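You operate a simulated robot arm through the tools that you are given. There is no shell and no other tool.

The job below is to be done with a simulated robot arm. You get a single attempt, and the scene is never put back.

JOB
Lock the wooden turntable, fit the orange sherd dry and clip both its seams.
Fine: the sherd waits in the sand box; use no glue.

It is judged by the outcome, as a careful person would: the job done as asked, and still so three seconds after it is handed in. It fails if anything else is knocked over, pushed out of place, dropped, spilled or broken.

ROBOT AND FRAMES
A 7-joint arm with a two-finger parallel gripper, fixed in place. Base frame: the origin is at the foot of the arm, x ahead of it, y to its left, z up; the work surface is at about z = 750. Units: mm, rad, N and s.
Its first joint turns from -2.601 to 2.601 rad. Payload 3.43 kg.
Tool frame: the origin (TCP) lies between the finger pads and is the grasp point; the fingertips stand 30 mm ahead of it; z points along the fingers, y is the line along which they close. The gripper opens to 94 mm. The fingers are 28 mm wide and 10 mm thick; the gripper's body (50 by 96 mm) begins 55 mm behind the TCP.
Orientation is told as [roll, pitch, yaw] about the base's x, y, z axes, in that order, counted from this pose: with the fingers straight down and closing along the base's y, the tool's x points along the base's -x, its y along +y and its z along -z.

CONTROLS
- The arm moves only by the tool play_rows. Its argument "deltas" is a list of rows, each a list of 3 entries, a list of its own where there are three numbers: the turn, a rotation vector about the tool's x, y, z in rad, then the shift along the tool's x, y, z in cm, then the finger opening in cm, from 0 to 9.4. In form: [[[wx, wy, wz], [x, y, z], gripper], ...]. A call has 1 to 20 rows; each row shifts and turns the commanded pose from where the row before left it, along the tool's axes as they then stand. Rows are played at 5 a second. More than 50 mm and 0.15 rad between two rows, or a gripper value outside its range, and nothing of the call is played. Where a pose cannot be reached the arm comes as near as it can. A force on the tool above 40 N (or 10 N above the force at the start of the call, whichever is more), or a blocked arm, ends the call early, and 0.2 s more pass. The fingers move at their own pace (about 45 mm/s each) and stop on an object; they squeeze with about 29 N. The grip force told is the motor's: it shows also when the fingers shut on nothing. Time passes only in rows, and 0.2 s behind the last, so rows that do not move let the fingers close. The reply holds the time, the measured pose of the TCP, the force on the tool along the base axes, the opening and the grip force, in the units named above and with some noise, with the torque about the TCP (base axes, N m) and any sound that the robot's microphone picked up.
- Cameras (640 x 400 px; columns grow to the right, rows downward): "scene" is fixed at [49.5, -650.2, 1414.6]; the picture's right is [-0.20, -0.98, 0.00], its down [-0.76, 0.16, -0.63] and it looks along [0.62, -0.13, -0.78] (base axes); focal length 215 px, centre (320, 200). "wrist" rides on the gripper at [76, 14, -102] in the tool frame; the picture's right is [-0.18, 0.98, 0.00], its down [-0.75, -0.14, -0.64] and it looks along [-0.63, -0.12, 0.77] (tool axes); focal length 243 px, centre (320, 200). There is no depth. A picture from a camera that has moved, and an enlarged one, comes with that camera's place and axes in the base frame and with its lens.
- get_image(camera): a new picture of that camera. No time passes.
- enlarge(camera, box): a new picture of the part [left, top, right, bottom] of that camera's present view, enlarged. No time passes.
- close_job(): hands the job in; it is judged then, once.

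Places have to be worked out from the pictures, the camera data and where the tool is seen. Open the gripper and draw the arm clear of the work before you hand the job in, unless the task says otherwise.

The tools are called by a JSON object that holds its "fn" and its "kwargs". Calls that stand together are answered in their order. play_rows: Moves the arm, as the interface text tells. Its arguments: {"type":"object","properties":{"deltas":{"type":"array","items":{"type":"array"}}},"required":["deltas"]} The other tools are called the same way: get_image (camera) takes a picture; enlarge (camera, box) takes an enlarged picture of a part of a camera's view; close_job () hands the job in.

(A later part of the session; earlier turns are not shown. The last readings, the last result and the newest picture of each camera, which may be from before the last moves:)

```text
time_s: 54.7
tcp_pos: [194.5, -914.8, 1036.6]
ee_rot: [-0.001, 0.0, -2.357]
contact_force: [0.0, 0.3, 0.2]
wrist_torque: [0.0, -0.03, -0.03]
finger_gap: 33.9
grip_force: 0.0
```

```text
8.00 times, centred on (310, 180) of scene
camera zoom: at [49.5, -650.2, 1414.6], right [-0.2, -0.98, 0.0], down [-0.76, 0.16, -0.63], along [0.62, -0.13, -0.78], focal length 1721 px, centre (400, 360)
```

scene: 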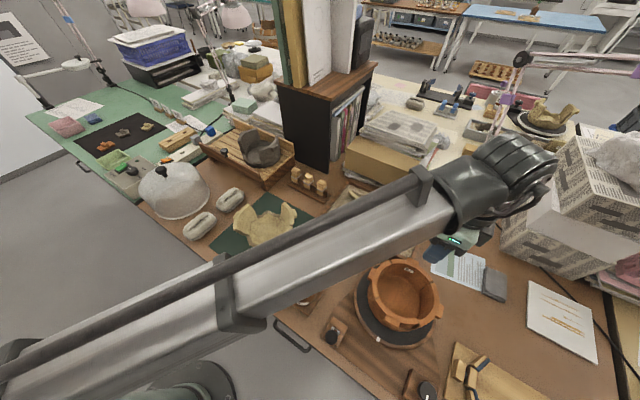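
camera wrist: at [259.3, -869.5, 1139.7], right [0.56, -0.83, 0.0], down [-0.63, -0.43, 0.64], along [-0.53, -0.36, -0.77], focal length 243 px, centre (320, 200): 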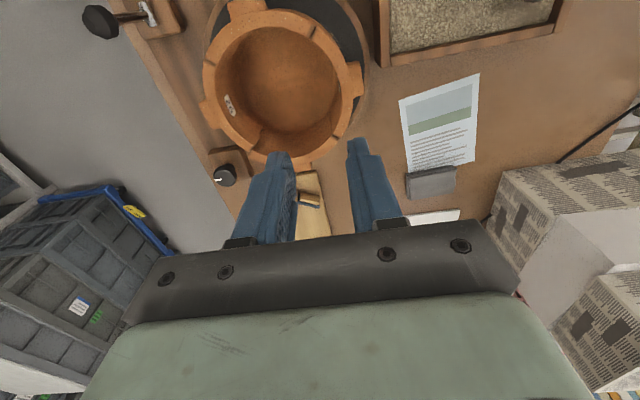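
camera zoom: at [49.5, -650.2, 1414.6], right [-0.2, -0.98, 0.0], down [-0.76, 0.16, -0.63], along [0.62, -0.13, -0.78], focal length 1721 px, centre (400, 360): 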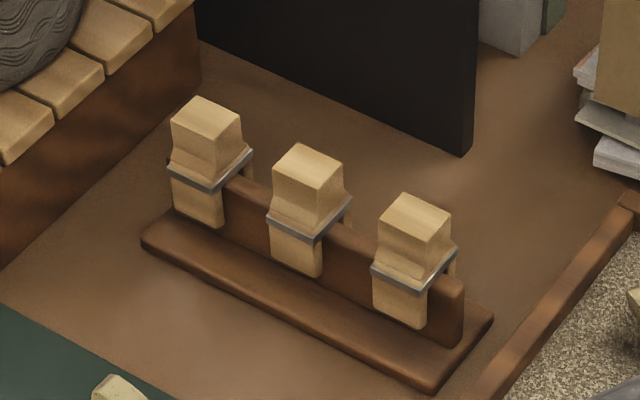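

The sherd is in. I'm zooming in on both seams to judge how well it's centred.

{"fn": "enlarge", "kwargs": {"camera": "wrist", "box": [195, 40, 275, 90]}}

{"fn": "enlarge", "kwargs": {"camera": "wrist", "box": [235, 115, 315, 165]}}

{"fn": "enlarge", "kwargs": {"camera": "scene", "box": [410, 300, 470, 340]}}

{"fn": "enlarge", "kwargs": {"camera": "scene", "box": [370, 280, 470, 340]}}

```text
8.00 times, centred on (235, 65) of wrist
camera zoom: at [259.3, -869.5, 1139.7], right [0.56, -0.83, 0.0], down [-0.63, -0.43, 0.64], along [-0.53, -0.36, -0.77], focal length 1941 px, centre (1000, 1280)
```

zoom: 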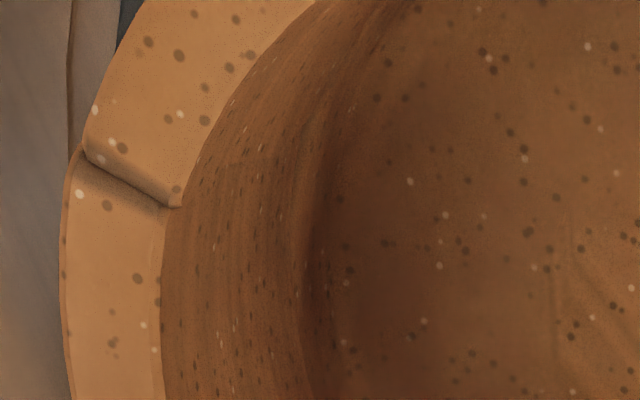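

```text
8.00 times, centred on (275, 140) of wrist
camera zoom: at [259.3, -869.5, 1139.7], right [0.56, -0.83, 0.0], down [-0.63, -0.43, 0.64], along [-0.53, -0.36, -0.77], focal length 1941 px, centre (680, 680)
```

zoom: 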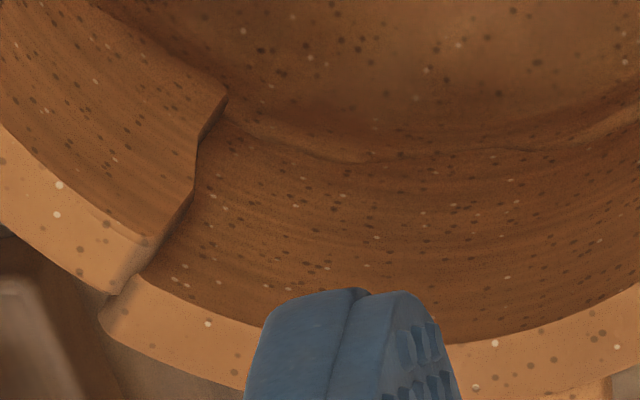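

```text
10.00 times, centred on (440, 320) of scene
camera zoom: at [49.5, -650.2, 1414.6], right [-0.2, -0.98, 0.0], down [-0.76, 0.16, -0.63], along [0.62, -0.13, -0.78], focal length 2151 px, centre (-880, -1000)
```

zoom: 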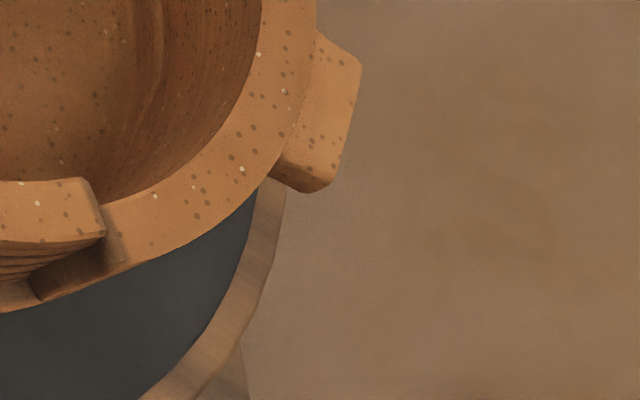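

```text
6.40 times, centred on (420, 310) of scene
camera zoom: at [49.5, -650.2, 1414.6], right [-0.2, -0.98, 0.0], down [-0.76, 0.16, -0.63], along [0.62, -0.13, -0.78], focal length 1377 px, centre (-320, -504)
```

zoom: 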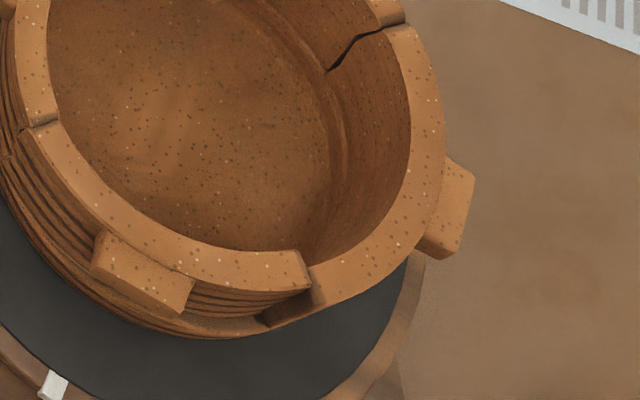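

The +e seam is tight; the ‑e seam shows a small opening. I'm turning the wrist back to the outward view and going to look at the seams from the front.

{"fn": "play_rows", "kwargs": {"deltas": [[[0, 0, -0.143], [0, 0, 0], 6], [[0, 0, -0.143], [0, 0, 0], 9.4], [[0, 0, -0.143], [0, 0, 0], 9.4], [[0, 0, -0.143], [0, 0, 0], 9.4], [[0, 0, -0.143], [0, 0, 0], 9.4], [[0, 0, -0.143], [0, 0, 0], 9.4], [[0, 0, -0.143], [0, 0, 0], 9.4], [[0, 0, -0.143], [0, 0, 0], 9.4], [[0, 0, -0.143], [0, 0, 0], 9.4], [[0, 0, -0.143], [0, 0, 0], 9.4], [[0, 0, -0.141], [0, 0, 0], 9.4], [[0, 0, 0], [4.1, -1.1, 0], 9.4], [[0, 0, 0], [4.1, -1.1, 0], 9.4], [[0, 0, 0], [4.1, -1.1, 0], 9.4], [[0, 0, 0], [4.1, -1, 0], 9.4], [[0, 0, 0], [0, 0, 4], 9.4], [[0, 0, 0], [0, 0, 4], 9.4], [[0, 0, 0], [0, 0, 3.6], 9.4]]}}

{"fn": "get_image", "kwargs": {"camera": "wrist"}}

```text
time_s: 58.5
tcp_pos: [52.1, -826.5, 920.5]
ee_rot: [-0.001, 0.0, -0.786]
contact_force: [1.0, 0.5, -0.5]
wrist_torque: [0.0, 0.03, 0.02]
finger_gap: 94.1
grip_force: 0.0
```

```text
taken
camera wrist: at [8.1, -762.2, 1022.8], right [0.83, 0.56, 0.0], down [0.43, -0.63, 0.64], along [0.36, -0.53, -0.77], focal length 243 px, centre (320, 200)
```

wrist: 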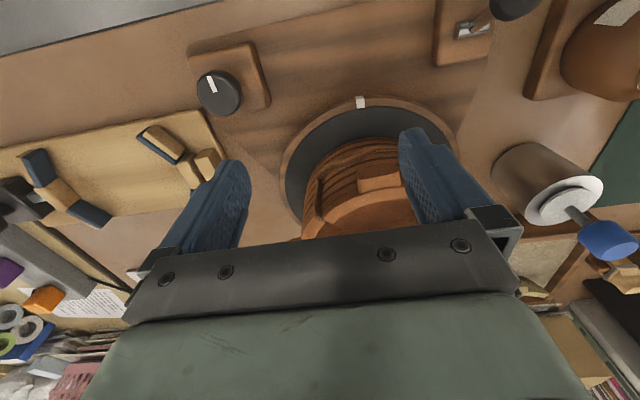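

{"fn": "enlarge", "kwargs": {"camera": "wrist", "box": [285, 120, 445, 245]}}

{"fn": "enlarge", "kwargs": {"camera": "wrist", "box": [290, 150, 370, 240]}}

```text
3.20 times, centred on (365, 182) of wrist
camera zoom: at [8.1, -762.2, 1022.8], right [0.83, 0.56, 0.0], down [0.43, -0.63, 0.64], along [0.36, -0.53, -0.77], focal length 776 px, centre (176, 256)
```

zoom: 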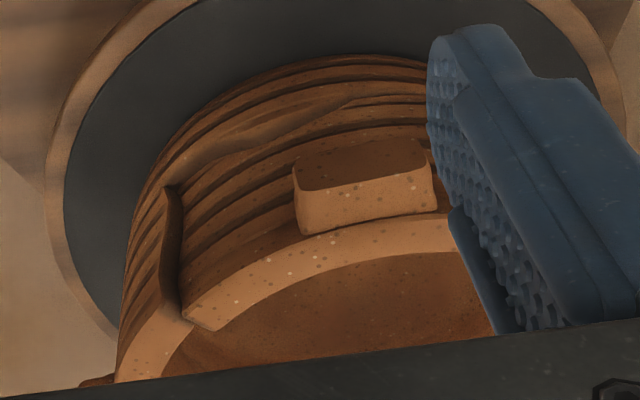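

```text
4.44 times, centred on (330, 195) of wrist
camera zoom: at [8.1, -762.2, 1022.8], right [0.83, 0.56, 0.0], down [0.43, -0.63, 0.64], along [0.36, -0.53, -0.77], focal length 1078 px, centre (276, 222)
```

zoom: 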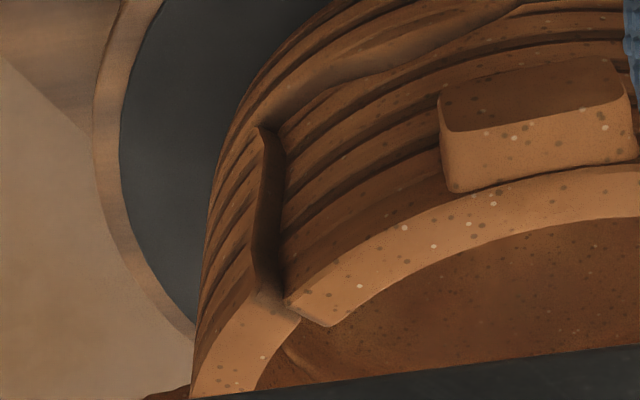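

From these views the pot is turned about 1.5–2° relative to my sherd placement: the ‑e end sits ~4–5 mm inward while the +e end is flush. I'll re-grip the sherd and turn it ~0.03 rad about the pot axis, so first back above it with the cross-wall finger orientation.

{"fn": "play_rows", "kwargs": {"deltas": [[[0, 0, 0], [0, 0, -4.5], 7], [[0, 0, 0], [0, 0, -4.5], 5], [[0, 0, 0], [-2.2, 2.15, 0], 3.6], [[0, 0, 0], [-2.2, 2.15, 0], 3.6], [[0, 0, 0.143], [0, 0, 0], 3.6], [[0, 0, 0.143], [0, 0, 0], 3.6], [[0, 0, 0.143], [0, 0, 0], 3.6], [[0, 0, 0.143], [0, 0, 0], 3.6], [[0, 0, 0.143], [0, 0, 0], 3.6], [[0, 0, 0.143], [0, 0, 0], 3.6], [[0, 0, 0.143], [0, 0, 0], 3.6], [[0, 0, 0.143], [0, 0, 0], 3.6], [[0, 0, 0.143], [0, 0, 0], 3.6], [[0, 0, 0.143], [0, 0, 0], 3.6], [[0, 0, 0.141], [0, 0, 0], 3.6], [[0, 0, 0], [0, 0, 0], 3.6], [[0, 0, 0], [0, 0, 0], 3.6]]}}

{"fn": "get_image", "kwargs": {"camera": "wrist"}}

```text
time_s: 62.1
tcp_pos: [114.7, -828.8, 1006.9]
ee_rot: [0.0, 0.0, -2.358]
contact_force: [-0.3, -0.5, 0.4]
wrist_torque: [0.02, -0.01, 0.03]
finger_gap: 36.0
grip_force: 0.2
```

```text
taken
camera wrist: at [178.6, -783.4, 1111.8], right [0.56, -0.83, 0.0], down [-0.63, -0.43, 0.64], along [-0.53, -0.36, -0.77], focal length 243 px, centre (320, 200)
```

wrist: 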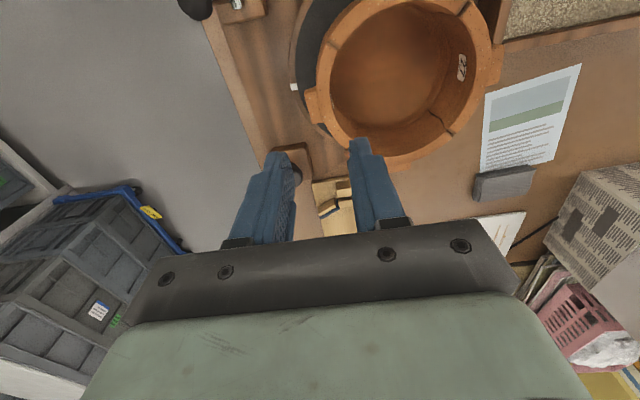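

{"fn": "enlarge", "kwargs": {"camera": "wrist", "box": [280, 0, 440, 170]}}

```text
2.35 times, centred on (360, 85) of wrist
camera zoom: at [178.6, -783.4, 1111.8], right [0.56, -0.83, 0.0], down [-0.63, -0.43, 0.64], along [-0.53, -0.36, -0.77], focal length 571 px, centre (226, 471)
```

zoom: 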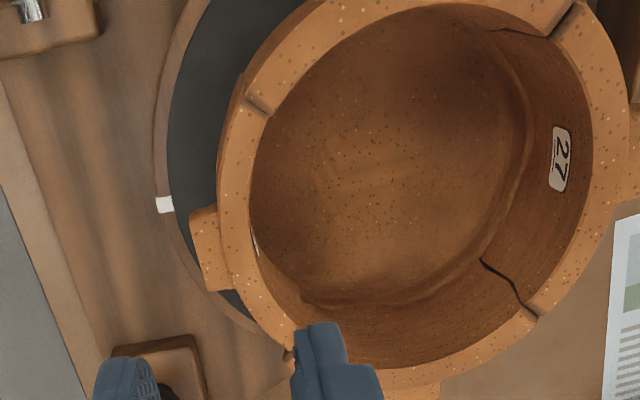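

Aligned within ~1 mm. Descending around the lug and gripping again.

{"fn": "play_rows", "kwargs": {"deltas": [[[0, 0, 0], [-0.1, -0.1, 4], 3.6], [[0, 0, 0], [0, 0, 4], 3.6], [[0, 0, 0], [0, 0, 3], 3.6], [[0, 0, 0], [0, 0, 1.2], 3.6], [[0, 0, 0], [0, 0, 0.5], 3.6], [[0, 0, 0], [0, 0, 0], 3.6]]}}

{"fn": "enlarge", "kwargs": {"camera": "wrist", "box": [240, 120, 440, 245]}}

{"fn": "enlarge", "kwargs": {"camera": "wrist", "box": [280, 30, 400, 105]}}

```text
time_s: 63.5
tcp_pos: [111.2, -829.1, 881.1]
ee_rot: [0.0, 0.0, -2.356]
contact_force: [0.0, -0.5, 0.0]
wrist_torque: [-0.03, 0.0, -0.03]
finger_gap: 35.8
grip_force: 0.1
```

```text
3.20 times, centred on (340, 182) of wrist
camera zoom: at [175.8, -784.4, 984.3], right [0.56, -0.83, 0.0], down [-0.63, -0.43, 0.64], along [-0.53, -0.36, -0.77], focal length 776 px, centre (256, 256)
```

zoom: 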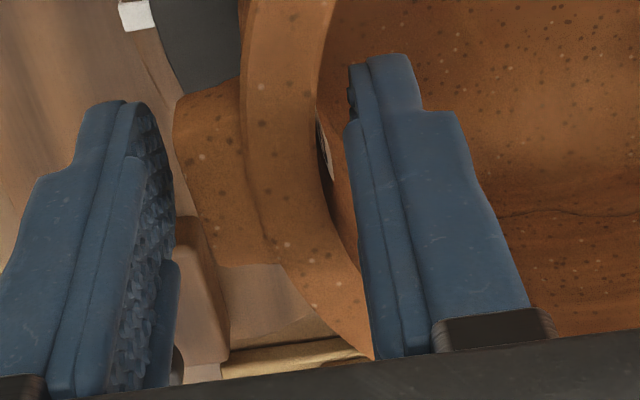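

```text
5.33 times, centred on (340, 68) of wrist
camera zoom: at [175.8, -784.4, 984.3], right [0.56, -0.83, 0.0], down [-0.63, -0.43, 0.64], along [-0.53, -0.36, -0.77], focal length 1294 px, centre (213, 907)
```

zoom: 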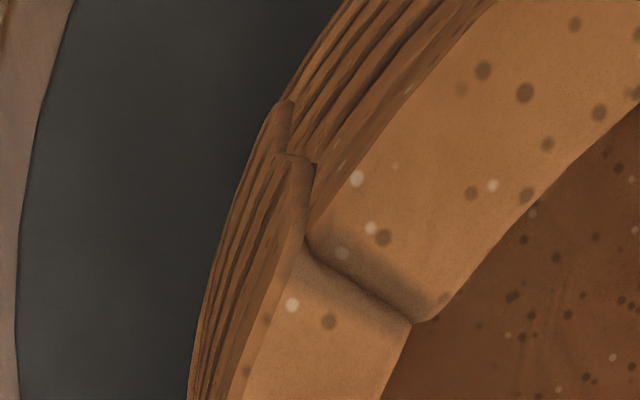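

Centring on the lug and gripping.

{"fn": "play_rows", "kwargs": {"deltas": [[[0, 0, 0], [0.2, 0, 0], 3.6], [[0, 0, 0], [0, 0, 0], 2.8], [[0, 0, 0], [0, 0, 0], 1.5], [[0, 0, 0], [0, 0, 0], 1.5], [[0, 0, 0], [0, 0, 0], 1.5]]}}

{"fn": "enlarge", "kwargs": {"camera": "wrist", "box": [280, 30, 400, 105]}}

```text
time_s: 64.7
tcp_pos: [112.6, -828.5, 881.0]
ee_rot: [0.001, 0.001, -2.357]
contact_force: [1.7, -1.1, 0.5]
wrist_torque: [0.01, -0.03, 0.01]
finger_gap: 25.0
grip_force: 29.1
```

```text
5.33 times, centred on (340, 68) of wrist
camera zoom: at [177.3, -783.2, 983.9], right [0.56, -0.83, 0.0], down [-0.63, -0.43, 0.64], along [-0.53, -0.36, -0.77], focal length 1294 px, centre (213, 907)
```

zoom: 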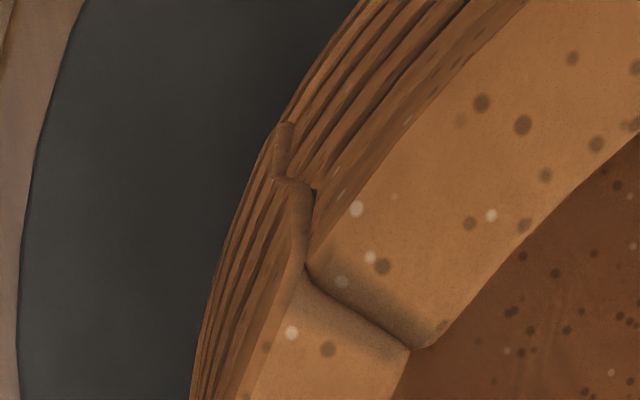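

Lifting 3 mm, turning 0.03 rad and shifting 2 mm toward ‑e and 1 mm outward.

{"fn": "play_rows", "kwargs": {"deltas": [[[0, 0, 0], [0, 0, -0.3], 1.5], [[0, 0, 0.03], [-0.2, -0.1, 0], 1.5], [[0, 0, 0], [0, 0, 0], 1.5], [[0, 0, 0], [0, 0, 0], 1.5]]}}

{"fn": "enlarge", "kwargs": {"camera": "wrist", "box": [280, 30, 400, 105]}}

```text
time_s: 65.7
tcp_pos: [109.9, -828.3, 883.2]
ee_rot: [0.0, 0.0, -2.388]
contact_force: [0.7, 0.1, -1.3]
wrist_torque: [-0.02, 0.0, 0.03]
finger_gap: 24.9
grip_force: 28.9
```

```text
5.33 times, centred on (340, 68) of wrist
camera zoom: at [175.9, -785.7, 987.3], right [0.54, -0.84, 0.0], down [-0.65, -0.41, 0.64], along [-0.54, -0.35, -0.77], focal length 1294 px, centre (213, 907)
```

zoom: 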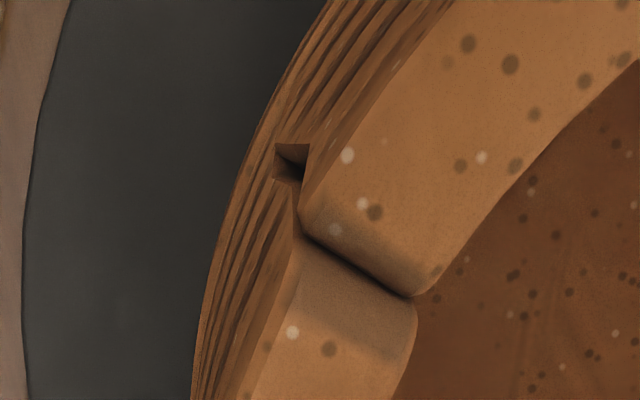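

A small gap opened at the +e end with the outer faces flush. Lowering gently.

{"fn": "play_rows", "kwargs": {"deltas": [[[0, 0, 0], [0, 0, 0.2], 1.5], [[0, 0, 0], [0, 0, 0.1], 1.5], [[0, 0, 0], [0, 0, 0], 1.5]]}}

```text
time_s: 66.5
tcp_pos: [111.2, -829.7, 881.8]
ee_rot: [0.001, -0.001, -2.386]
contact_force: [1.0, 0.7, 1.3]
wrist_torque: [0.04, -0.04, 0.0]
finger_gap: 24.8
grip_force: 29.0
```

{"fn": "play_rows", "kwargs": {"deltas": [[[0, 0, 0], [0, 0, 0.1], 1.5], [[0, 0, 0], [0, 0, 0.1], 1.5], [[0, 0, 0], [0, 0, 0], 1.5]]}}

{"fn": "enlarge", "kwargs": {"camera": "wrist", "box": [280, 30, 400, 105]}}

```text
time_s: 67.3
tcp_pos: [111.1, -827.5, 881.0]
ee_rot: [0.0, 0.0, -2.386]
contact_force: [5.1, 0.7, 26.5]
wrist_torque: [-0.2, -0.27, 0.06]
finger_gap: 24.8
grip_force: 28.7
```

```text
5.33 times, centred on (340, 68) of wrist
camera zoom: at [176.0, -784.7, 983.6], right [0.54, -0.84, 0.0], down [-0.65, -0.41, 0.64], along [-0.54, -0.35, -0.77], focal length 1294 px, centre (213, 907)
```

zoom: 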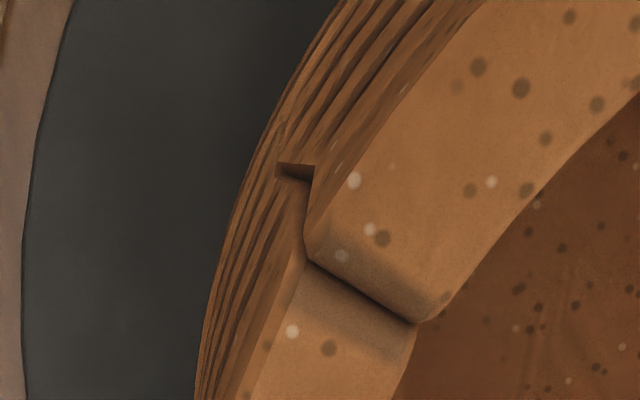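

The load is now centred (torque ≈ centre of the wall), so it's seated evenly. Releasing, rising, and viewing the seams again from the front.

{"fn": "play_rows", "kwargs": {"deltas": [[[0, 0, 0], [0, 0, -0.05], 1.5], [[0, 0, 0], [0, 0, 0], 2.7], [[0, 0, 0], [0, 0, 0], 3.0], [[0, 0, 0], [0, 0, 0], 3.5], [[0, 0, 0], [0, 0, -1.5], 3.5], [[0, 0, 0], [0, 0, -3], 3.5], [[0, 0, 0], [0, 0, -4.5], 3.5], [[0, 0, 0], [0, 0, -4.5], 3.5]]}}

{"fn": "play_rows", "kwargs": {"deltas": [[[0, 0, -0.143], [0, 0, 0], 6], [[0, 0, -0.143], [0, 0, 0], 9.4], [[0, 0, -0.143], [0, 0, 0], 9.4], [[0, 0, -0.143], [0, 0, 0], 9.4], [[0, 0, -0.143], [0, 0, 0], 9.4], [[0, 0, -0.143], [0, 0, 0], 9.4], [[0, 0, -0.143], [0, 0, 0], 9.4], [[0, 0, -0.143], [0, 0, 0], 9.4], [[0, 0, -0.143], [0, 0, 0], 9.4], [[0, 0, -0.143], [0, 0, 0], 9.4], [[0, 0, -0.143], [0, 0, 0], 9.4], [[0, 0, -0.028], [4.5, -2.1, 0], 9.4], [[0, 0, 0], [0, -2.1, 4], 9.4], [[0, 0, 0], [0, 0, 4.5], 9.4], [[0, 0, 0], [0, 0, 0], 9.4]]}}

{"fn": "get_image", "kwargs": {"camera": "wrist"}}

{"fn": "enlarge", "kwargs": {"camera": "wrist", "box": [290, 150, 370, 240]}}

{"fn": "enlarge", "kwargs": {"camera": "scene", "box": [350, 250, 450, 350]}}

```text
time_s: 69.1
tcp_pos: [108.3, -828.9, 1017.5]
ee_rot: [-0.003, -0.001, -2.386]
contact_force: [-0.7, -0.1, -0.9]
wrist_torque: [0.02, 0.0, -0.03]
finger_gap: 35.1
grip_force: 0.1
```

```text
time_s: 72.3
tcp_pos: [46.7, -824.4, 930.0]
ee_rot: [0.0, 0.001, -0.783]
contact_force: [0.4, 0.2, -0.5]
wrist_torque: [-0.03, -0.01, 0.0]
finger_gap: 94.0
grip_force: 0.1
```

```text
taken
camera wrist: at [4.0, -759.7, 1032.0], right [0.83, 0.56, 0.0], down [0.43, -0.63, 0.64], along [0.36, -0.53, -0.77], focal length 243 px, centre (320, 200)
```

wrist: 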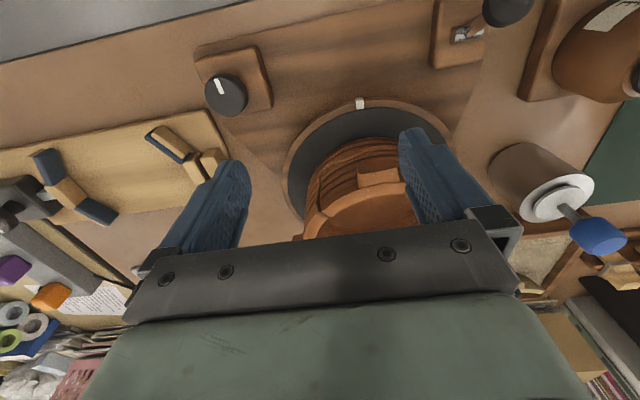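

```text
4.44 times, centred on (330, 195) of wrist
camera zoom: at [4.0, -759.7, 1032.0], right [0.83, 0.56, 0.0], down [0.43, -0.63, 0.64], along [0.36, -0.53, -0.77], focal length 1078 px, centre (276, 222)
```

zoom: 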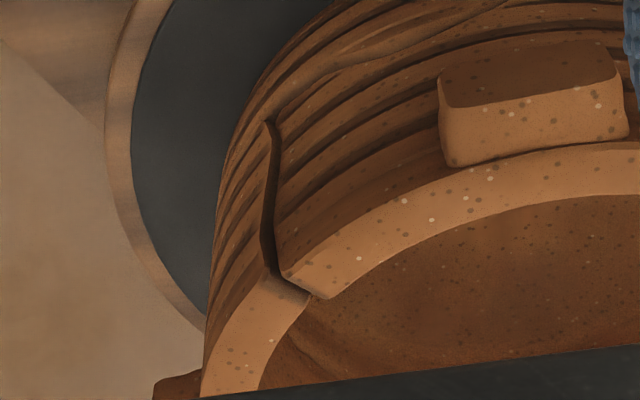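

```text
4.00 times, centred on (400, 300) of scene
camera zoom: at [49.5, -650.2, 1414.6], right [-0.2, -0.98, 0.0], down [-0.76, 0.16, -0.63], along [0.62, -0.13, -0.78], focal length 860 px, centre (0, -200)
```

zoom: 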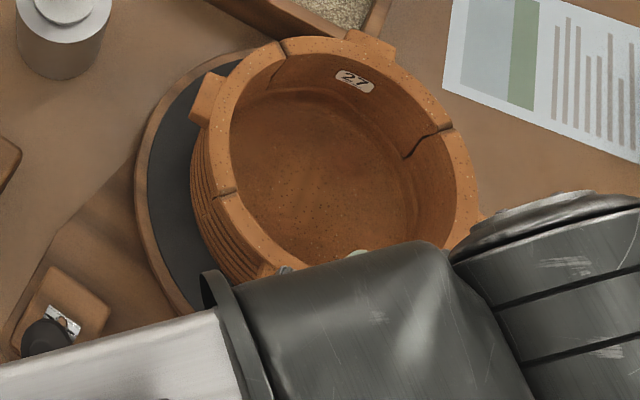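

The ‑e seam is now even and nearly flush, and the +e seam likewise. Now the clips: travelling high over to the rack at roughly n≈958, e≈‑60.

{"fn": "play_rows", "kwargs": {"deltas": [[[0, 0, 0], [0, 0, -4], 9.4], [[0, 0, 0], [0, 0, -4], 9.4], [[0, 0, 0], [-2.5, 4.13, 0], 9.4], [[0, 0, 0], [-2.5, 4.13, 0], 9.4], [[0, 0, 0], [-2.5, 4.13, 0], 9.4], [[0, 0, 0], [-2.5, 4.13, 0], 9.4], [[0, 0, 0], [-2.5, 4.13, 0], 9.4], [[0, 0, 0], [-2.5, 4.13, 0], 9.4], [[0, 0, 0], [-2.5, 4.13, 0], 9.4], [[0, 0, 0], [-2.5, 4.13, 0], 9.4], [[0, 0, 0], [-2.5, 4.13, 0], 9.4], [[0, 0, 0], [-2.5, 4.13, 0], 9.4], [[0, 0, 0], [-2.5, 4.13, 0], 9.4], [[0, 0, 0], [-2.5, 4.13, 0], 9.4], [[0, 0, 0], [0, 0, 3.5], 9.4], [[0, 0, 0], [0, 0, 3.5], 9.4], [[0, 0, 0], [0, 0, 0], 9.4]]}}

{"fn": "get_image", "kwargs": {"camera": "wrist"}}

{"fn": "get_image", "kwargs": {"camera": "scene"}}

```text
time_s: 75.9
tcp_pos: [614.5, -687.2, 936.3]
ee_rot: [0.0, -0.001, -0.787]
contact_force: [-1.3, -0.3, -0.2]
wrist_torque: [0.02, -0.04, 0.0]
finger_gap: 94.3
grip_force: 0.1
```

```text
taken
camera wrist: at [570.5, -621.9, 1038.7], right [0.83, 0.56, 0.0], down [0.43, -0.63, 0.64], along [0.36, -0.53, -0.77], focal length 243 px, centre (320, 200)
```

wrist: 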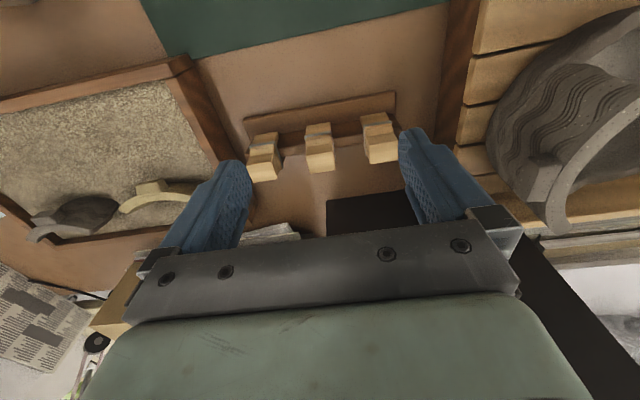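

```text
taken
```

scene: 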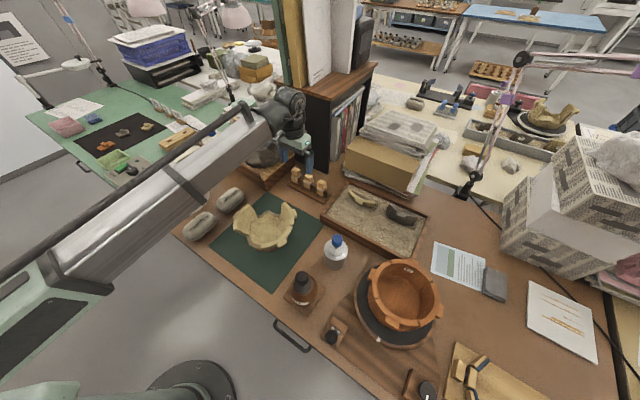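

{"fn": "enlarge", "kwargs": {"camera": "wrist", "box": [230, 80, 410, 190]}}

{"fn": "enlarge", "kwargs": {"camera": "scene", "box": [280, 160, 336, 204]}}

{"fn": "enlarge", "kwargs": {"camera": "scene", "box": [350, 250, 450, 350]}}

```text
3.56 times, centred on (320, 135) of wrist
camera zoom: at [570.5, -621.9, 1038.7], right [0.83, 0.56, 0.0], down [0.43, -0.63, 0.64], along [0.36, -0.53, -0.77], focal length 863 px, centre (320, 431)
```

zoom: 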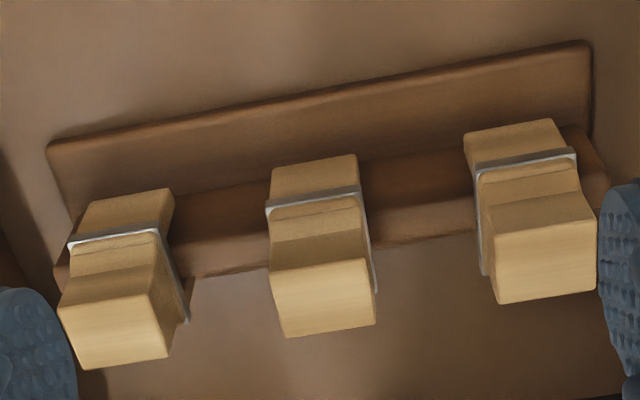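

```text
9.09 times, centred on (308, 182) of scene
camera zoom: at [49.5, -650.2, 1414.6], right [-0.2, -0.98, 0.0], down [-0.76, 0.16, -0.63], along [0.62, -0.13, -0.78], focal length 1956 px, centre (429, 364)
```

zoom: 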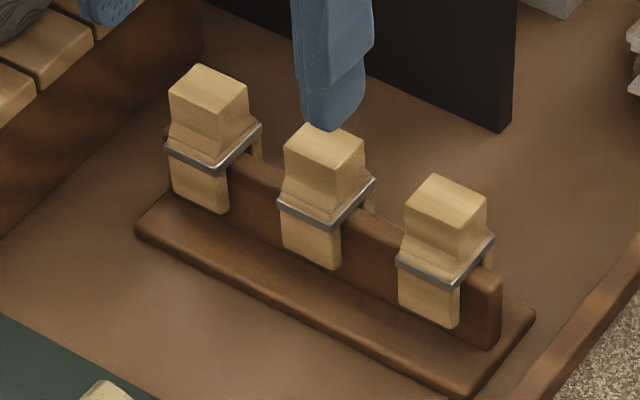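

```text
4.00 times, centred on (400, 300) of scene
camera zoom: at [49.5, -650.2, 1414.6], right [-0.2, -0.98, 0.0], down [-0.76, 0.16, -0.63], along [0.62, -0.13, -0.78], focal length 860 px, centre (0, -200)
```

zoom: 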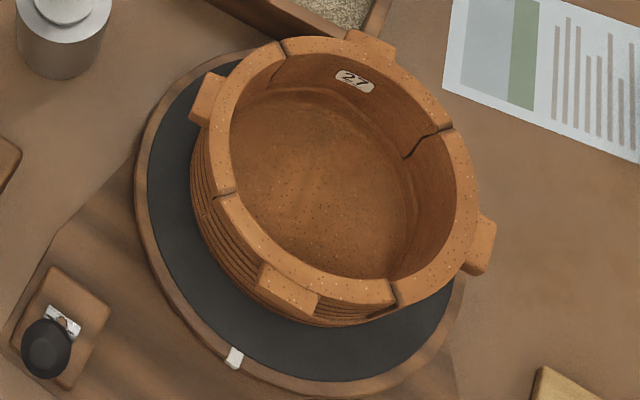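

Both seams look well fitted in the scene view. The clips are at n≈966, e≈‑118/‑57/+3, tops at z≈831, blocks ~26×21 mm. I'm moving above the nearest one (e≈‑118) with the fingers at 42 mm.

{"fn": "play_rows", "kwargs": {"deltas": [[[0, 0, 0], [-1.5, -2.2, 0], 7], [[0, 0, 0], [-1.5, -2.2, 0], 4.2], [[0, 0, 0], [-1.56, -2.3, 0], 4.2], [[0, 0, 0], [0, 0, 3], 4.2], [[0, 0, 0], [0, 0, 2], 4.2], [[0, 0, 0], [0, 0, 0], 4.2]]}}

{"fn": "get_image", "kwargs": {"camera": "wrist"}}

{"fn": "enlarge", "kwargs": {"camera": "scene", "box": [280, 150, 350, 204]}}

```text
time_s: 77.3
tcp_pos: [597.6, -766.6, 888.7]
ee_rot: [0.0, 0.001, -0.787]
contact_force: [-0.2, -0.4, -0.2]
wrist_torque: [0.01, -0.02, 0.02]
finger_gap: 42.1
grip_force: 0.0
```

```text
taken
camera wrist: at [553.7, -701.0, 992.8], right [0.83, 0.56, 0.0], down [0.43, -0.63, 0.64], along [0.36, -0.53, -0.77], focal length 243 px, centre (320, 200)
```

wrist: 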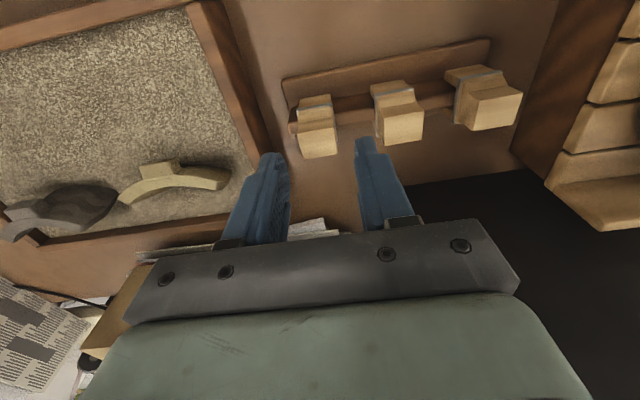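

```text
7.41 times, centred on (315, 177) of scene
camera zoom: at [49.5, -650.2, 1414.6], right [-0.2, -0.98, 0.0], down [-0.76, 0.16, -0.63], along [0.62, -0.13, -0.78], focal length 1593 px, centre (357, 370)
```

zoom: 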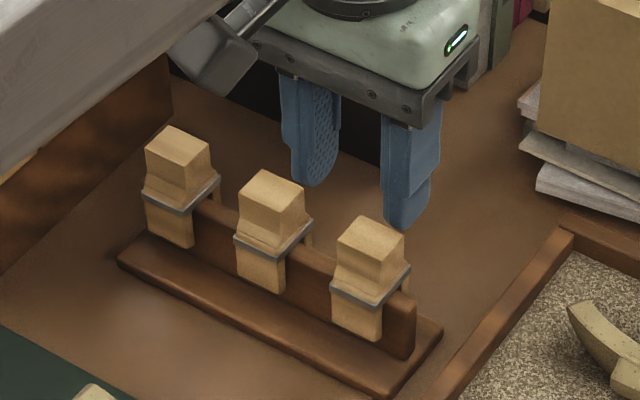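

{"fn": "enlarge", "kwargs": {"camera": "wrist", "box": [240, 70, 400, 180]}}

```text
3.64 times, centred on (320, 125) of wrist
camera zoom: at [553.7, -701.0, 992.8], right [0.83, 0.56, 0.0], down [0.43, -0.63, 0.64], along [0.36, -0.53, -0.77], focal length 882 px, centre (320, 473)
```

zoom: 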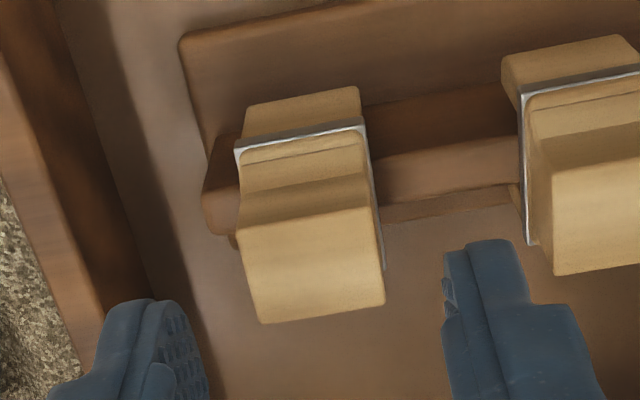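

Clip is within 2 mm of the tool axis. Fine shift and descending so the tips stay just above its metal band.

{"fn": "play_rows", "kwargs": {"deltas": [[[0, 0, 0], [-0.1, -0.15, 0], 4.2], [[0, 0, 0], [0, 0, 2.5], 4.2], [[0, 0, 0], [0, 0, 1.8], 4.2], [[0, 0, 0], [0, 0, 0.7], 4.2], [[0, 0, 0], [0, 0, 0], 4.2]]}}

{"fn": "enlarge", "kwargs": {"camera": "wrist", "box": [240, 90, 400, 200]}}

{"fn": "enlarge", "kwargs": {"camera": "scene", "box": [290, 160, 346, 204]}}

```text
time_s: 78.5
tcp_pos: [596.7, -770.5, 838.1]
ee_rot: [-0.001, 0.0, -0.788]
contact_force: [1.0, -0.5, 0.5]
wrist_torque: [-0.02, 0.02, -0.01]
finger_gap: 42.3
grip_force: 0.0
```

```text
3.64 times, centred on (320, 145) of wrist
camera zoom: at [554.0, -705.1, 942.0], right [0.83, 0.56, 0.0], down [0.43, -0.63, 0.64], along [0.36, -0.53, -0.77], focal length 882 px, centre (320, 400)
```

zoom: 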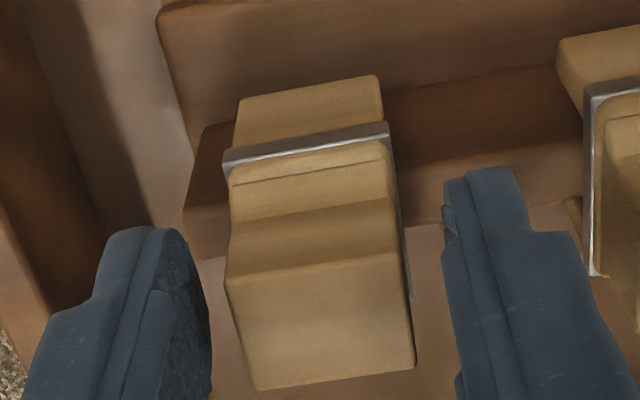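

```text
9.09 times, centred on (318, 182) of scene
camera zoom: at [49.5, -650.2, 1414.6], right [-0.2, -0.98, 0.0], down [-0.76, 0.16, -0.63], along [0.62, -0.13, -0.78], focal length 1956 px, centre (338, 364)
```

zoom: 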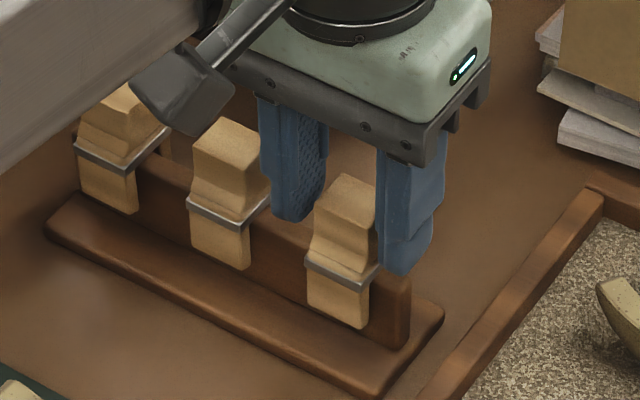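

Well centred. Closing on the clip's block.

{"fn": "play_rows", "kwargs": {"deltas": [[[0, 0, 0], [0, 0.05, 0.1], 3.4], [[0, 0, 0], [0, 0, 0], 2.0], [[0, 0, 0], [0, 0, 0], 1.5], [[0, 0, 0], [0, 0, 0], 1.5]]}}

{"fn": "enlarge", "kwargs": {"camera": "wrist", "box": [240, 90, 400, 200]}}

```text
time_s: 79.5
tcp_pos: [597.2, -769.1, 837.6]
ee_rot: [0.0, 0.002, -0.789]
contact_force: [-0.2, -0.4, 0.0]
wrist_torque: [-0.03, 0.01, 0.01]
finger_gap: 27.1
grip_force: 29.7
```

```text
3.64 times, centred on (320, 145) of wrist
camera zoom: at [554.1, -703.9, 941.3], right [0.83, 0.56, 0.0], down [0.43, -0.63, 0.64], along [0.36, -0.53, -0.77], focal length 882 px, centre (320, 400)
```

zoom: 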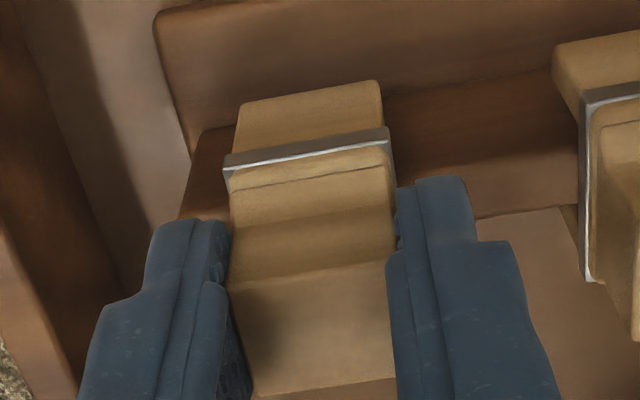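

Gripped (27.1 mm, 30 N). Lifting straight up gently.

{"fn": "play_rows", "kwargs": {"deltas": [[[0, 0, 0], [0, 0, -0.4], 1.5], [[0, 0, 0], [0, 0, -0.6], 1.5], [[0, 0, 0], [0, 0, -1], 1.5], [[0, 0, 0], [0, 0, -2], 1.5], [[0, 0, 0], [0, 0, -3], 1.5], [[0, 0, 0], [0, 0, -4], 1.5], [[0, 0, 0], [0, 0, -4], 1.5]]}}

{"fn": "enlarge", "kwargs": {"camera": "wrist", "box": [240, 90, 400, 200]}}

{"fn": "enlarge", "kwargs": {"camera": "scene", "box": [280, 130, 360, 204]}}

```text
time_s: 81.1
tcp_pos: [600.1, -766.3, 986.7]
ee_rot: [0.0, 0.001, -0.788]
contact_force: [0.7, 0.2, 0.5]
wrist_torque: [0.03, -0.02, -0.02]
finger_gap: 26.7
grip_force: 28.5
```

```text
3.64 times, centred on (320, 145) of wrist
camera zoom: at [556.2, -700.0, 1090.5], right [0.83, 0.56, 0.0], down [0.43, -0.63, 0.64], along [0.36, -0.53, -0.77], focal length 882 px, centre (320, 400)
```

zoom: 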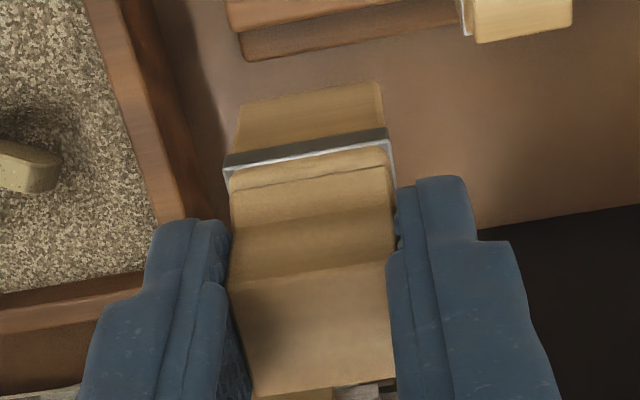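

```text
5.41 times, centred on (320, 167) of scene
camera zoom: at [49.5, -650.2, 1414.6], right [-0.2, -0.98, 0.0], down [-0.76, 0.16, -0.63], along [0.62, -0.13, -0.78], focal length 1163 px, centre (320, 378)
```

zoom: 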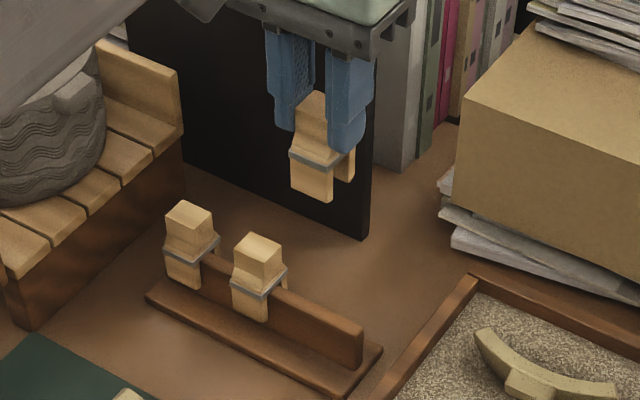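

The clip is off the rack and the other two are untouched. Carrying it high to the +e seam and turning the wrist so the clip will straddle the wall there.

{"fn": "play_rows", "kwargs": {"deltas": [[[0, 0, 0], [0, 0, -3.5], 1.5], [[0, 0, 0], [2.556, -3.67, 0], 1.5], [[0, 0, 0], [2.556, -3.67, 0], 1.5], [[0, 0, 0], [2.556, -3.67, 0], 1.5], [[0, 0, 0], [2.556, -3.67, 0], 1.5], [[0, 0, 0], [2.556, -3.67, 0], 1.5], [[0, 0, 0], [2.556, -3.67, 0], 1.5], [[0, 0, 0], [2.556, -3.67, 0], 1.5], [[0, 0, 0], [2.556, -3.67, 0], 1.5], [[0, 0, 0], [2.556, -3.67, 0], 1.5], [[0, 0, 0], [2.556, -3.67, 0], 1.5], [[0, 0, 0.1257], [0, 0, 0], 1.5], [[0, 0, 0.1257], [0, 0, 0], 1.5], [[0, 0, 0.1257], [0, 0, 0], 1.5], [[0, 0, 0.1257], [0, 0, 0], 1.5], [[0, 0, 0.1257], [0, 0, 0], 1.5], [[0, 0, 0.1257], [0, 0, 0], 1.5], [[0, 0, 0], [0, 0, 0], 1.5], [[0, 0, 0], [0, 0, 0], 1.5]]}}

{"fn": "get_image", "kwargs": {"camera": "wrist"}}

{"fn": "get_image", "kwargs": {"camera": "scene"}}

```text
time_s: 85.1
tcp_pos: [157.1, -845.7, 1022.3]
ee_rot: [-0.001, -0.001, -1.54]
contact_force: [-0.3, -0.7, -0.3]
wrist_torque: [-0.02, -0.03, 0.01]
finger_gap: 26.7
grip_force: 28.8
```

```text
taken
camera wrist: at [169.1, -767.7, 1125.9], right [0.99, -0.15, 0.0], down [-0.12, -0.76, 0.64], along [-0.1, -0.63, -0.77], focal length 243 px, centre (320, 200)
```

wrist: 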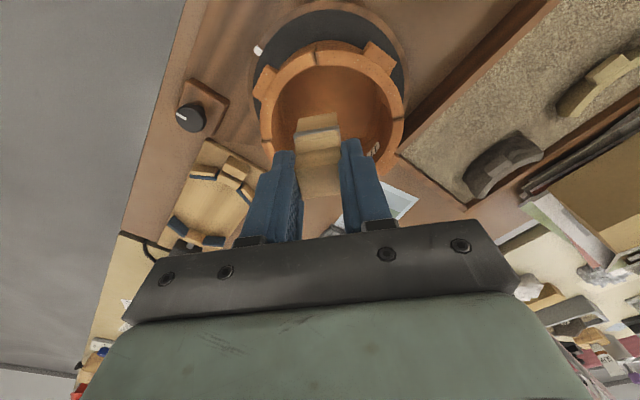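

```text
taken
```

scene: 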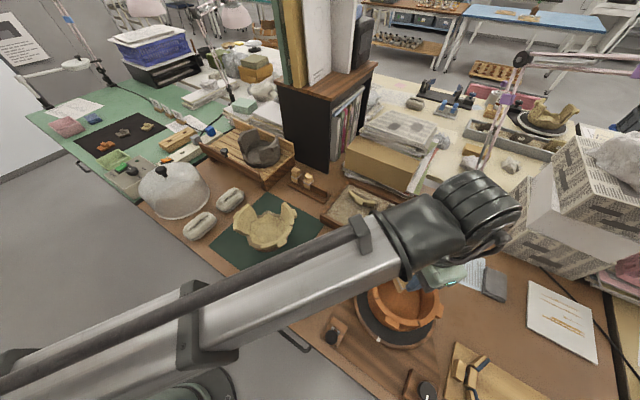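

{"fn": "enlarge", "kwargs": {"camera": "wrist", "box": [245, 20, 405, 120]}}

{"fn": "enlarge", "kwargs": {"camera": "wrist", "box": [275, 30, 355, 80]}}

{"fn": "enlarge", "kwargs": {"camera": "wrist", "box": [260, 95, 400, 210]}}

```text
4.00 times, centred on (325, 70) of wrist
camera zoom: at [169.1, -767.7, 1125.9], right [0.99, -0.15, 0.0], down [-0.12, -0.76, 0.64], along [-0.1, -0.63, -0.77], focal length 970 px, centre (300, 720)
```

zoom: 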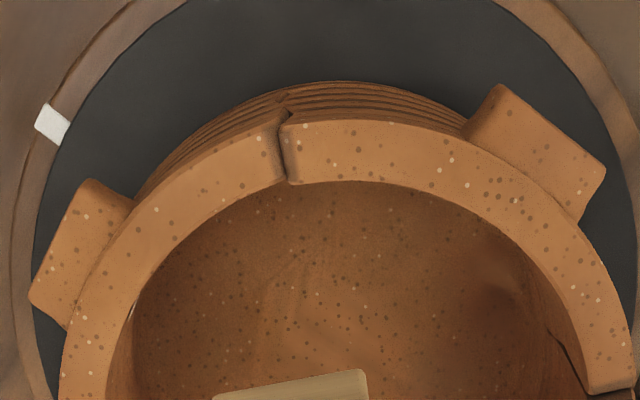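

```text
8.00 times, centred on (315, 55) of wrist
camera zoom: at [169.1, -767.7, 1125.9], right [0.99, -0.15, 0.0], down [-0.12, -0.76, 0.64], along [-0.1, -0.63, -0.77], focal length 1941 px, centre (360, 1360)
```

zoom: 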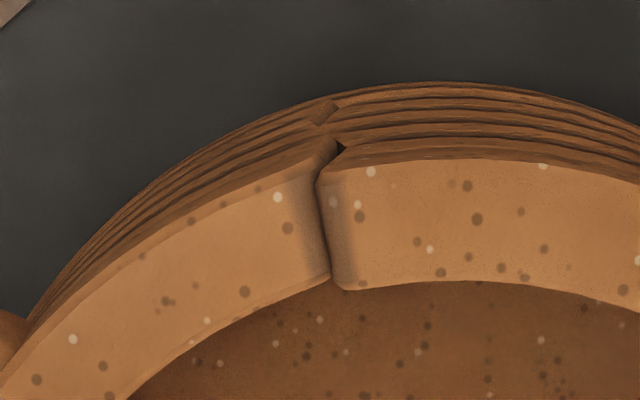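

```text
3.48 times, centred on (330, 152) of wrist
camera zoom: at [169.1, -767.7, 1125.9], right [0.99, -0.15, 0.0], down [-0.12, -0.76, 0.64], along [-0.1, -0.63, -0.77], focal length 844 px, centre (285, 365)
```

zoom: 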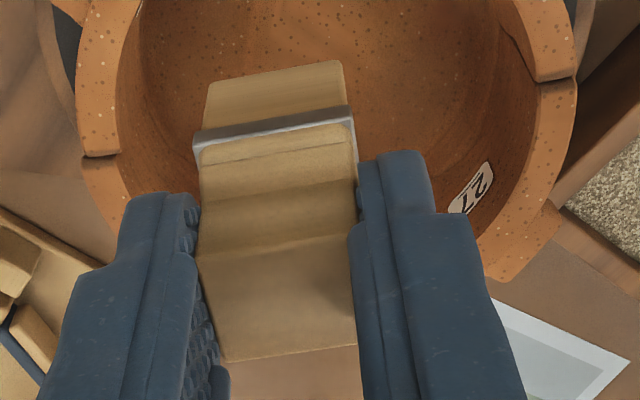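

The seam looks excellent from here. I measure its rim midpoint at tool offset (+35.5, +3.3) mm. Shifting over it and descending to just above the rim.

{"fn": "play_rows", "kwargs": {"deltas": [[[0, 0, 0], [1.8, 0.16, 0], 1.5], [[0, 0, 0], [1.75, 0.17, 0], 1.5], [[0, 0, 0], [0, 0, 3], 1.5], [[0, 0, 0], [0, 0, 3], 1.5], [[0, 0, 0], [0, 0, 0], 1.5], [[0, 0, 0], [0, 0, 0], 1.5]]}}

{"fn": "get_image", "kwargs": {"camera": "wrist"}}

{"fn": "enlarge", "kwargs": {"camera": "wrist", "box": [250, 70, 390, 180]}}

```text
time_s: 86.5
tcp_pos: [159.9, -810.1, 965.8]
ee_rot: [-0.001, -0.001, -1.542]
contact_force: [-0.3, -0.6, -0.9]
wrist_torque: [0.0, 0.0, 0.02]
finger_gap: 26.6
grip_force: 28.9
```

```text
taken
camera wrist: at [171.5, -731.8, 1068.4], right [0.99, -0.15, 0.0], down [-0.12, -0.76, 0.64], along [-0.1, -0.63, -0.77], focal length 243 px, centre (320, 200)
```

wrist: 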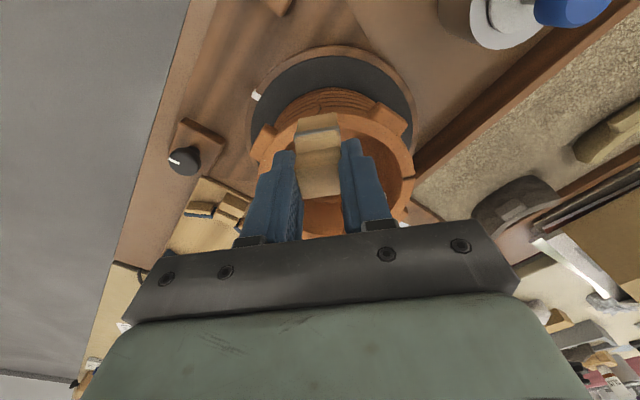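

```text
3.64 times, centred on (320, 125) of wrist
camera zoom: at [171.5, -731.8, 1068.4], right [0.99, -0.15, 0.0], down [-0.12, -0.76, 0.64], along [-0.1, -0.63, -0.77], focal length 882 px, centre (320, 473)
```

zoom: 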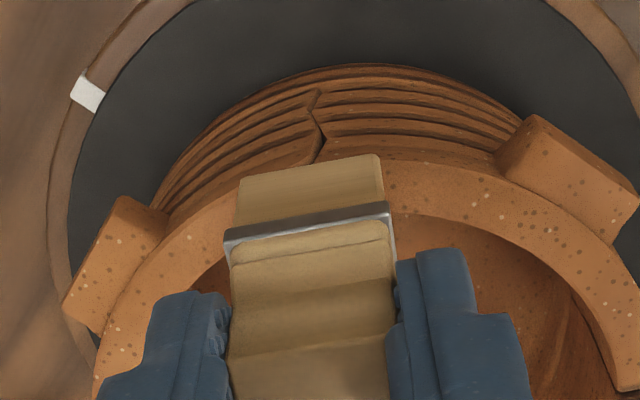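

Seam is centred under the clip's front leg within ~1–1.5 mm. Nudging 1 mm inward and lowering to just above the rim.

{"fn": "play_rows", "kwargs": {"deltas": [[[0, 0, 0], [-0.1, 0.05, 1], 1.5], [[0, 0, 0], [0, 0, 0.8], 1.5], [[0, 0, 0], [0, 0, 0], 1.5], [[0, 0, 0], [0, 0, 0], 1.5]]}}

{"fn": "enlarge", "kwargs": {"camera": "wrist", "box": [250, 70, 390, 180]}}

{"fn": "enlarge", "kwargs": {"camera": "scene", "box": [350, 250, 450, 350]}}

```text
time_s: 87.5
tcp_pos: [159.7, -811.5, 947.6]
ee_rot: [0.001, -0.001, -1.541]
contact_force: [-0.1, 0.1, 9.1]
wrist_torque: [-0.04, 0.0, 0.01]
finger_gap: 26.7
grip_force: 29.0
```

```text
3.64 times, centred on (320, 125) of wrist
camera zoom: at [171.7, -733.0, 1050.2], right [0.99, -0.15, 0.0], down [-0.12, -0.76, 0.64], along [-0.1, -0.63, -0.77], focal length 882 px, centre (320, 473)
```

zoom: 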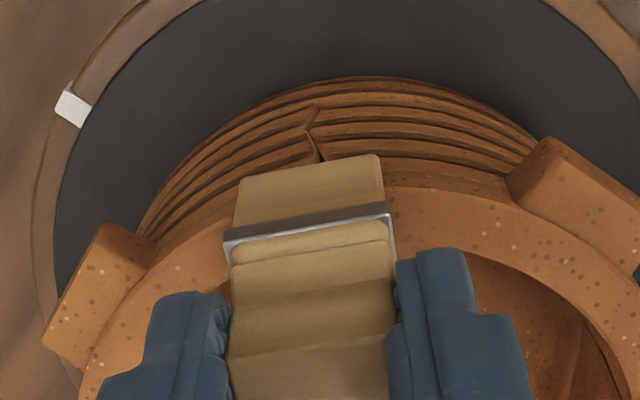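

```text
4.00 times, centred on (400, 300) of scene
camera zoom: at [49.5, -650.2, 1414.6], right [-0.2, -0.98, 0.0], down [-0.76, 0.16, -0.63], along [0.62, -0.13, -0.78], focal length 860 px, centre (0, -200)
```

zoom: 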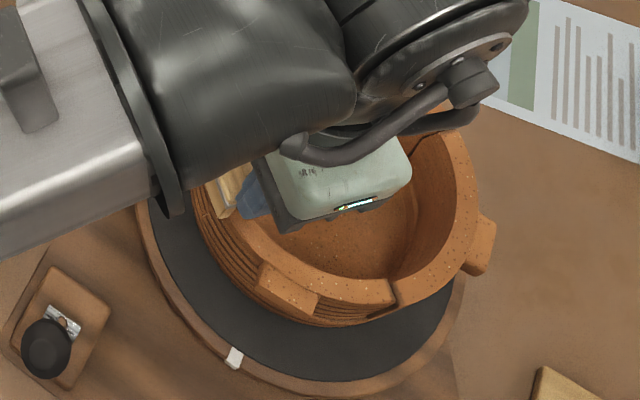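

The leg touched the rim top with the load toward the inner side, so the clip needs to go a little further inward. Raising, shifting 1.5 mm in and trying again.

{"fn": "play_rows", "kwargs": {"deltas": [[[0, 0, 0], [0, 0, -0.2], 1.5], [[0, 0, 0], [-0.15, 0, 0], 1.5], [[0, 0, 0], [0, 0, 0.2], 1.5], [[0, 0, 0], [0, 0, 0.15], 1.5], [[0, 0, 0], [0, 0, 0], 1.5]]}}

```text
time_s: 88.7
tcp_pos: [159.9, -812.4, 946.6]
ee_rot: [0.0, -0.002, -1.541]
contact_force: [-0.8, -3.3, 31.1]
wrist_torque: [-0.06, -0.1, -0.04]
finger_gap: 26.9
grip_force: 28.4
```

The load moved to the outer side, so the true centre is in between. Shifting back 0.8 mm and trying again.

{"fn": "play_rows", "kwargs": {"deltas": [[[0, 0, 0], [0, 0, -0.3], 1.5], [[0, 0, 0], [0.08, -0.1, 0], 1.5], [[0, 0, 0], [0, 0, 0.2], 1.5], [[0, 0, 0], [0, 0, 0.15], 1.5], [[0, 0, 0], [0, 0, 0.1], 1.5], [[0, 0, 0], [0, 0, 0], 1.5]]}}

```text
time_s: 90.1
tcp_pos: [160.2, -812.1, 943.6]
ee_rot: [0.001, -0.002, -1.541]
contact_force: [0.1, -3.0, 29.9]
wrist_torque: [-0.01, -0.13, -0.01]
finger_gap: 26.5
grip_force: 29.6
```

{"fn": "enlarge", "kwargs": {"camera": "wrist", "box": [250, 70, 390, 180]}}

{"fn": "enlarge", "kwargs": {"camera": "scene", "box": [385, 275, 425, 315]}}

```text
3.64 times, centred on (320, 125) of wrist
camera zoom: at [171.5, -733.9, 1047.1], right [0.99, -0.15, 0.0], down [-0.12, -0.76, 0.64], along [-0.1, -0.64, -0.77], focal length 882 px, centre (320, 473)
```

zoom: 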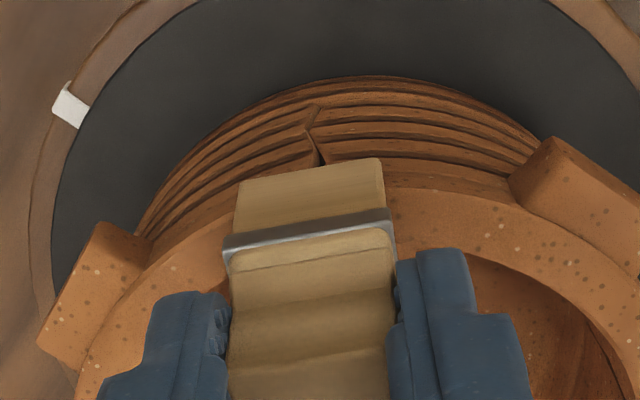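

```text
10.00 times, centred on (405, 295) of scene
camera zoom: at [49.5, -650.2, 1414.6], right [-0.2, -0.98, 0.0], down [-0.76, 0.16, -0.63], along [0.62, -0.13, -0.78], focal length 2151 px, centre (-530, -750)
```

zoom: 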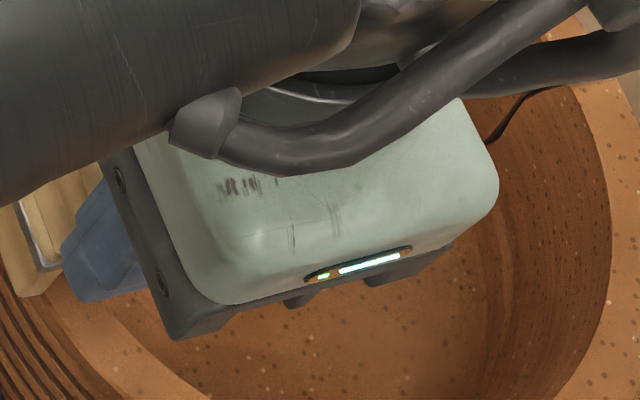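

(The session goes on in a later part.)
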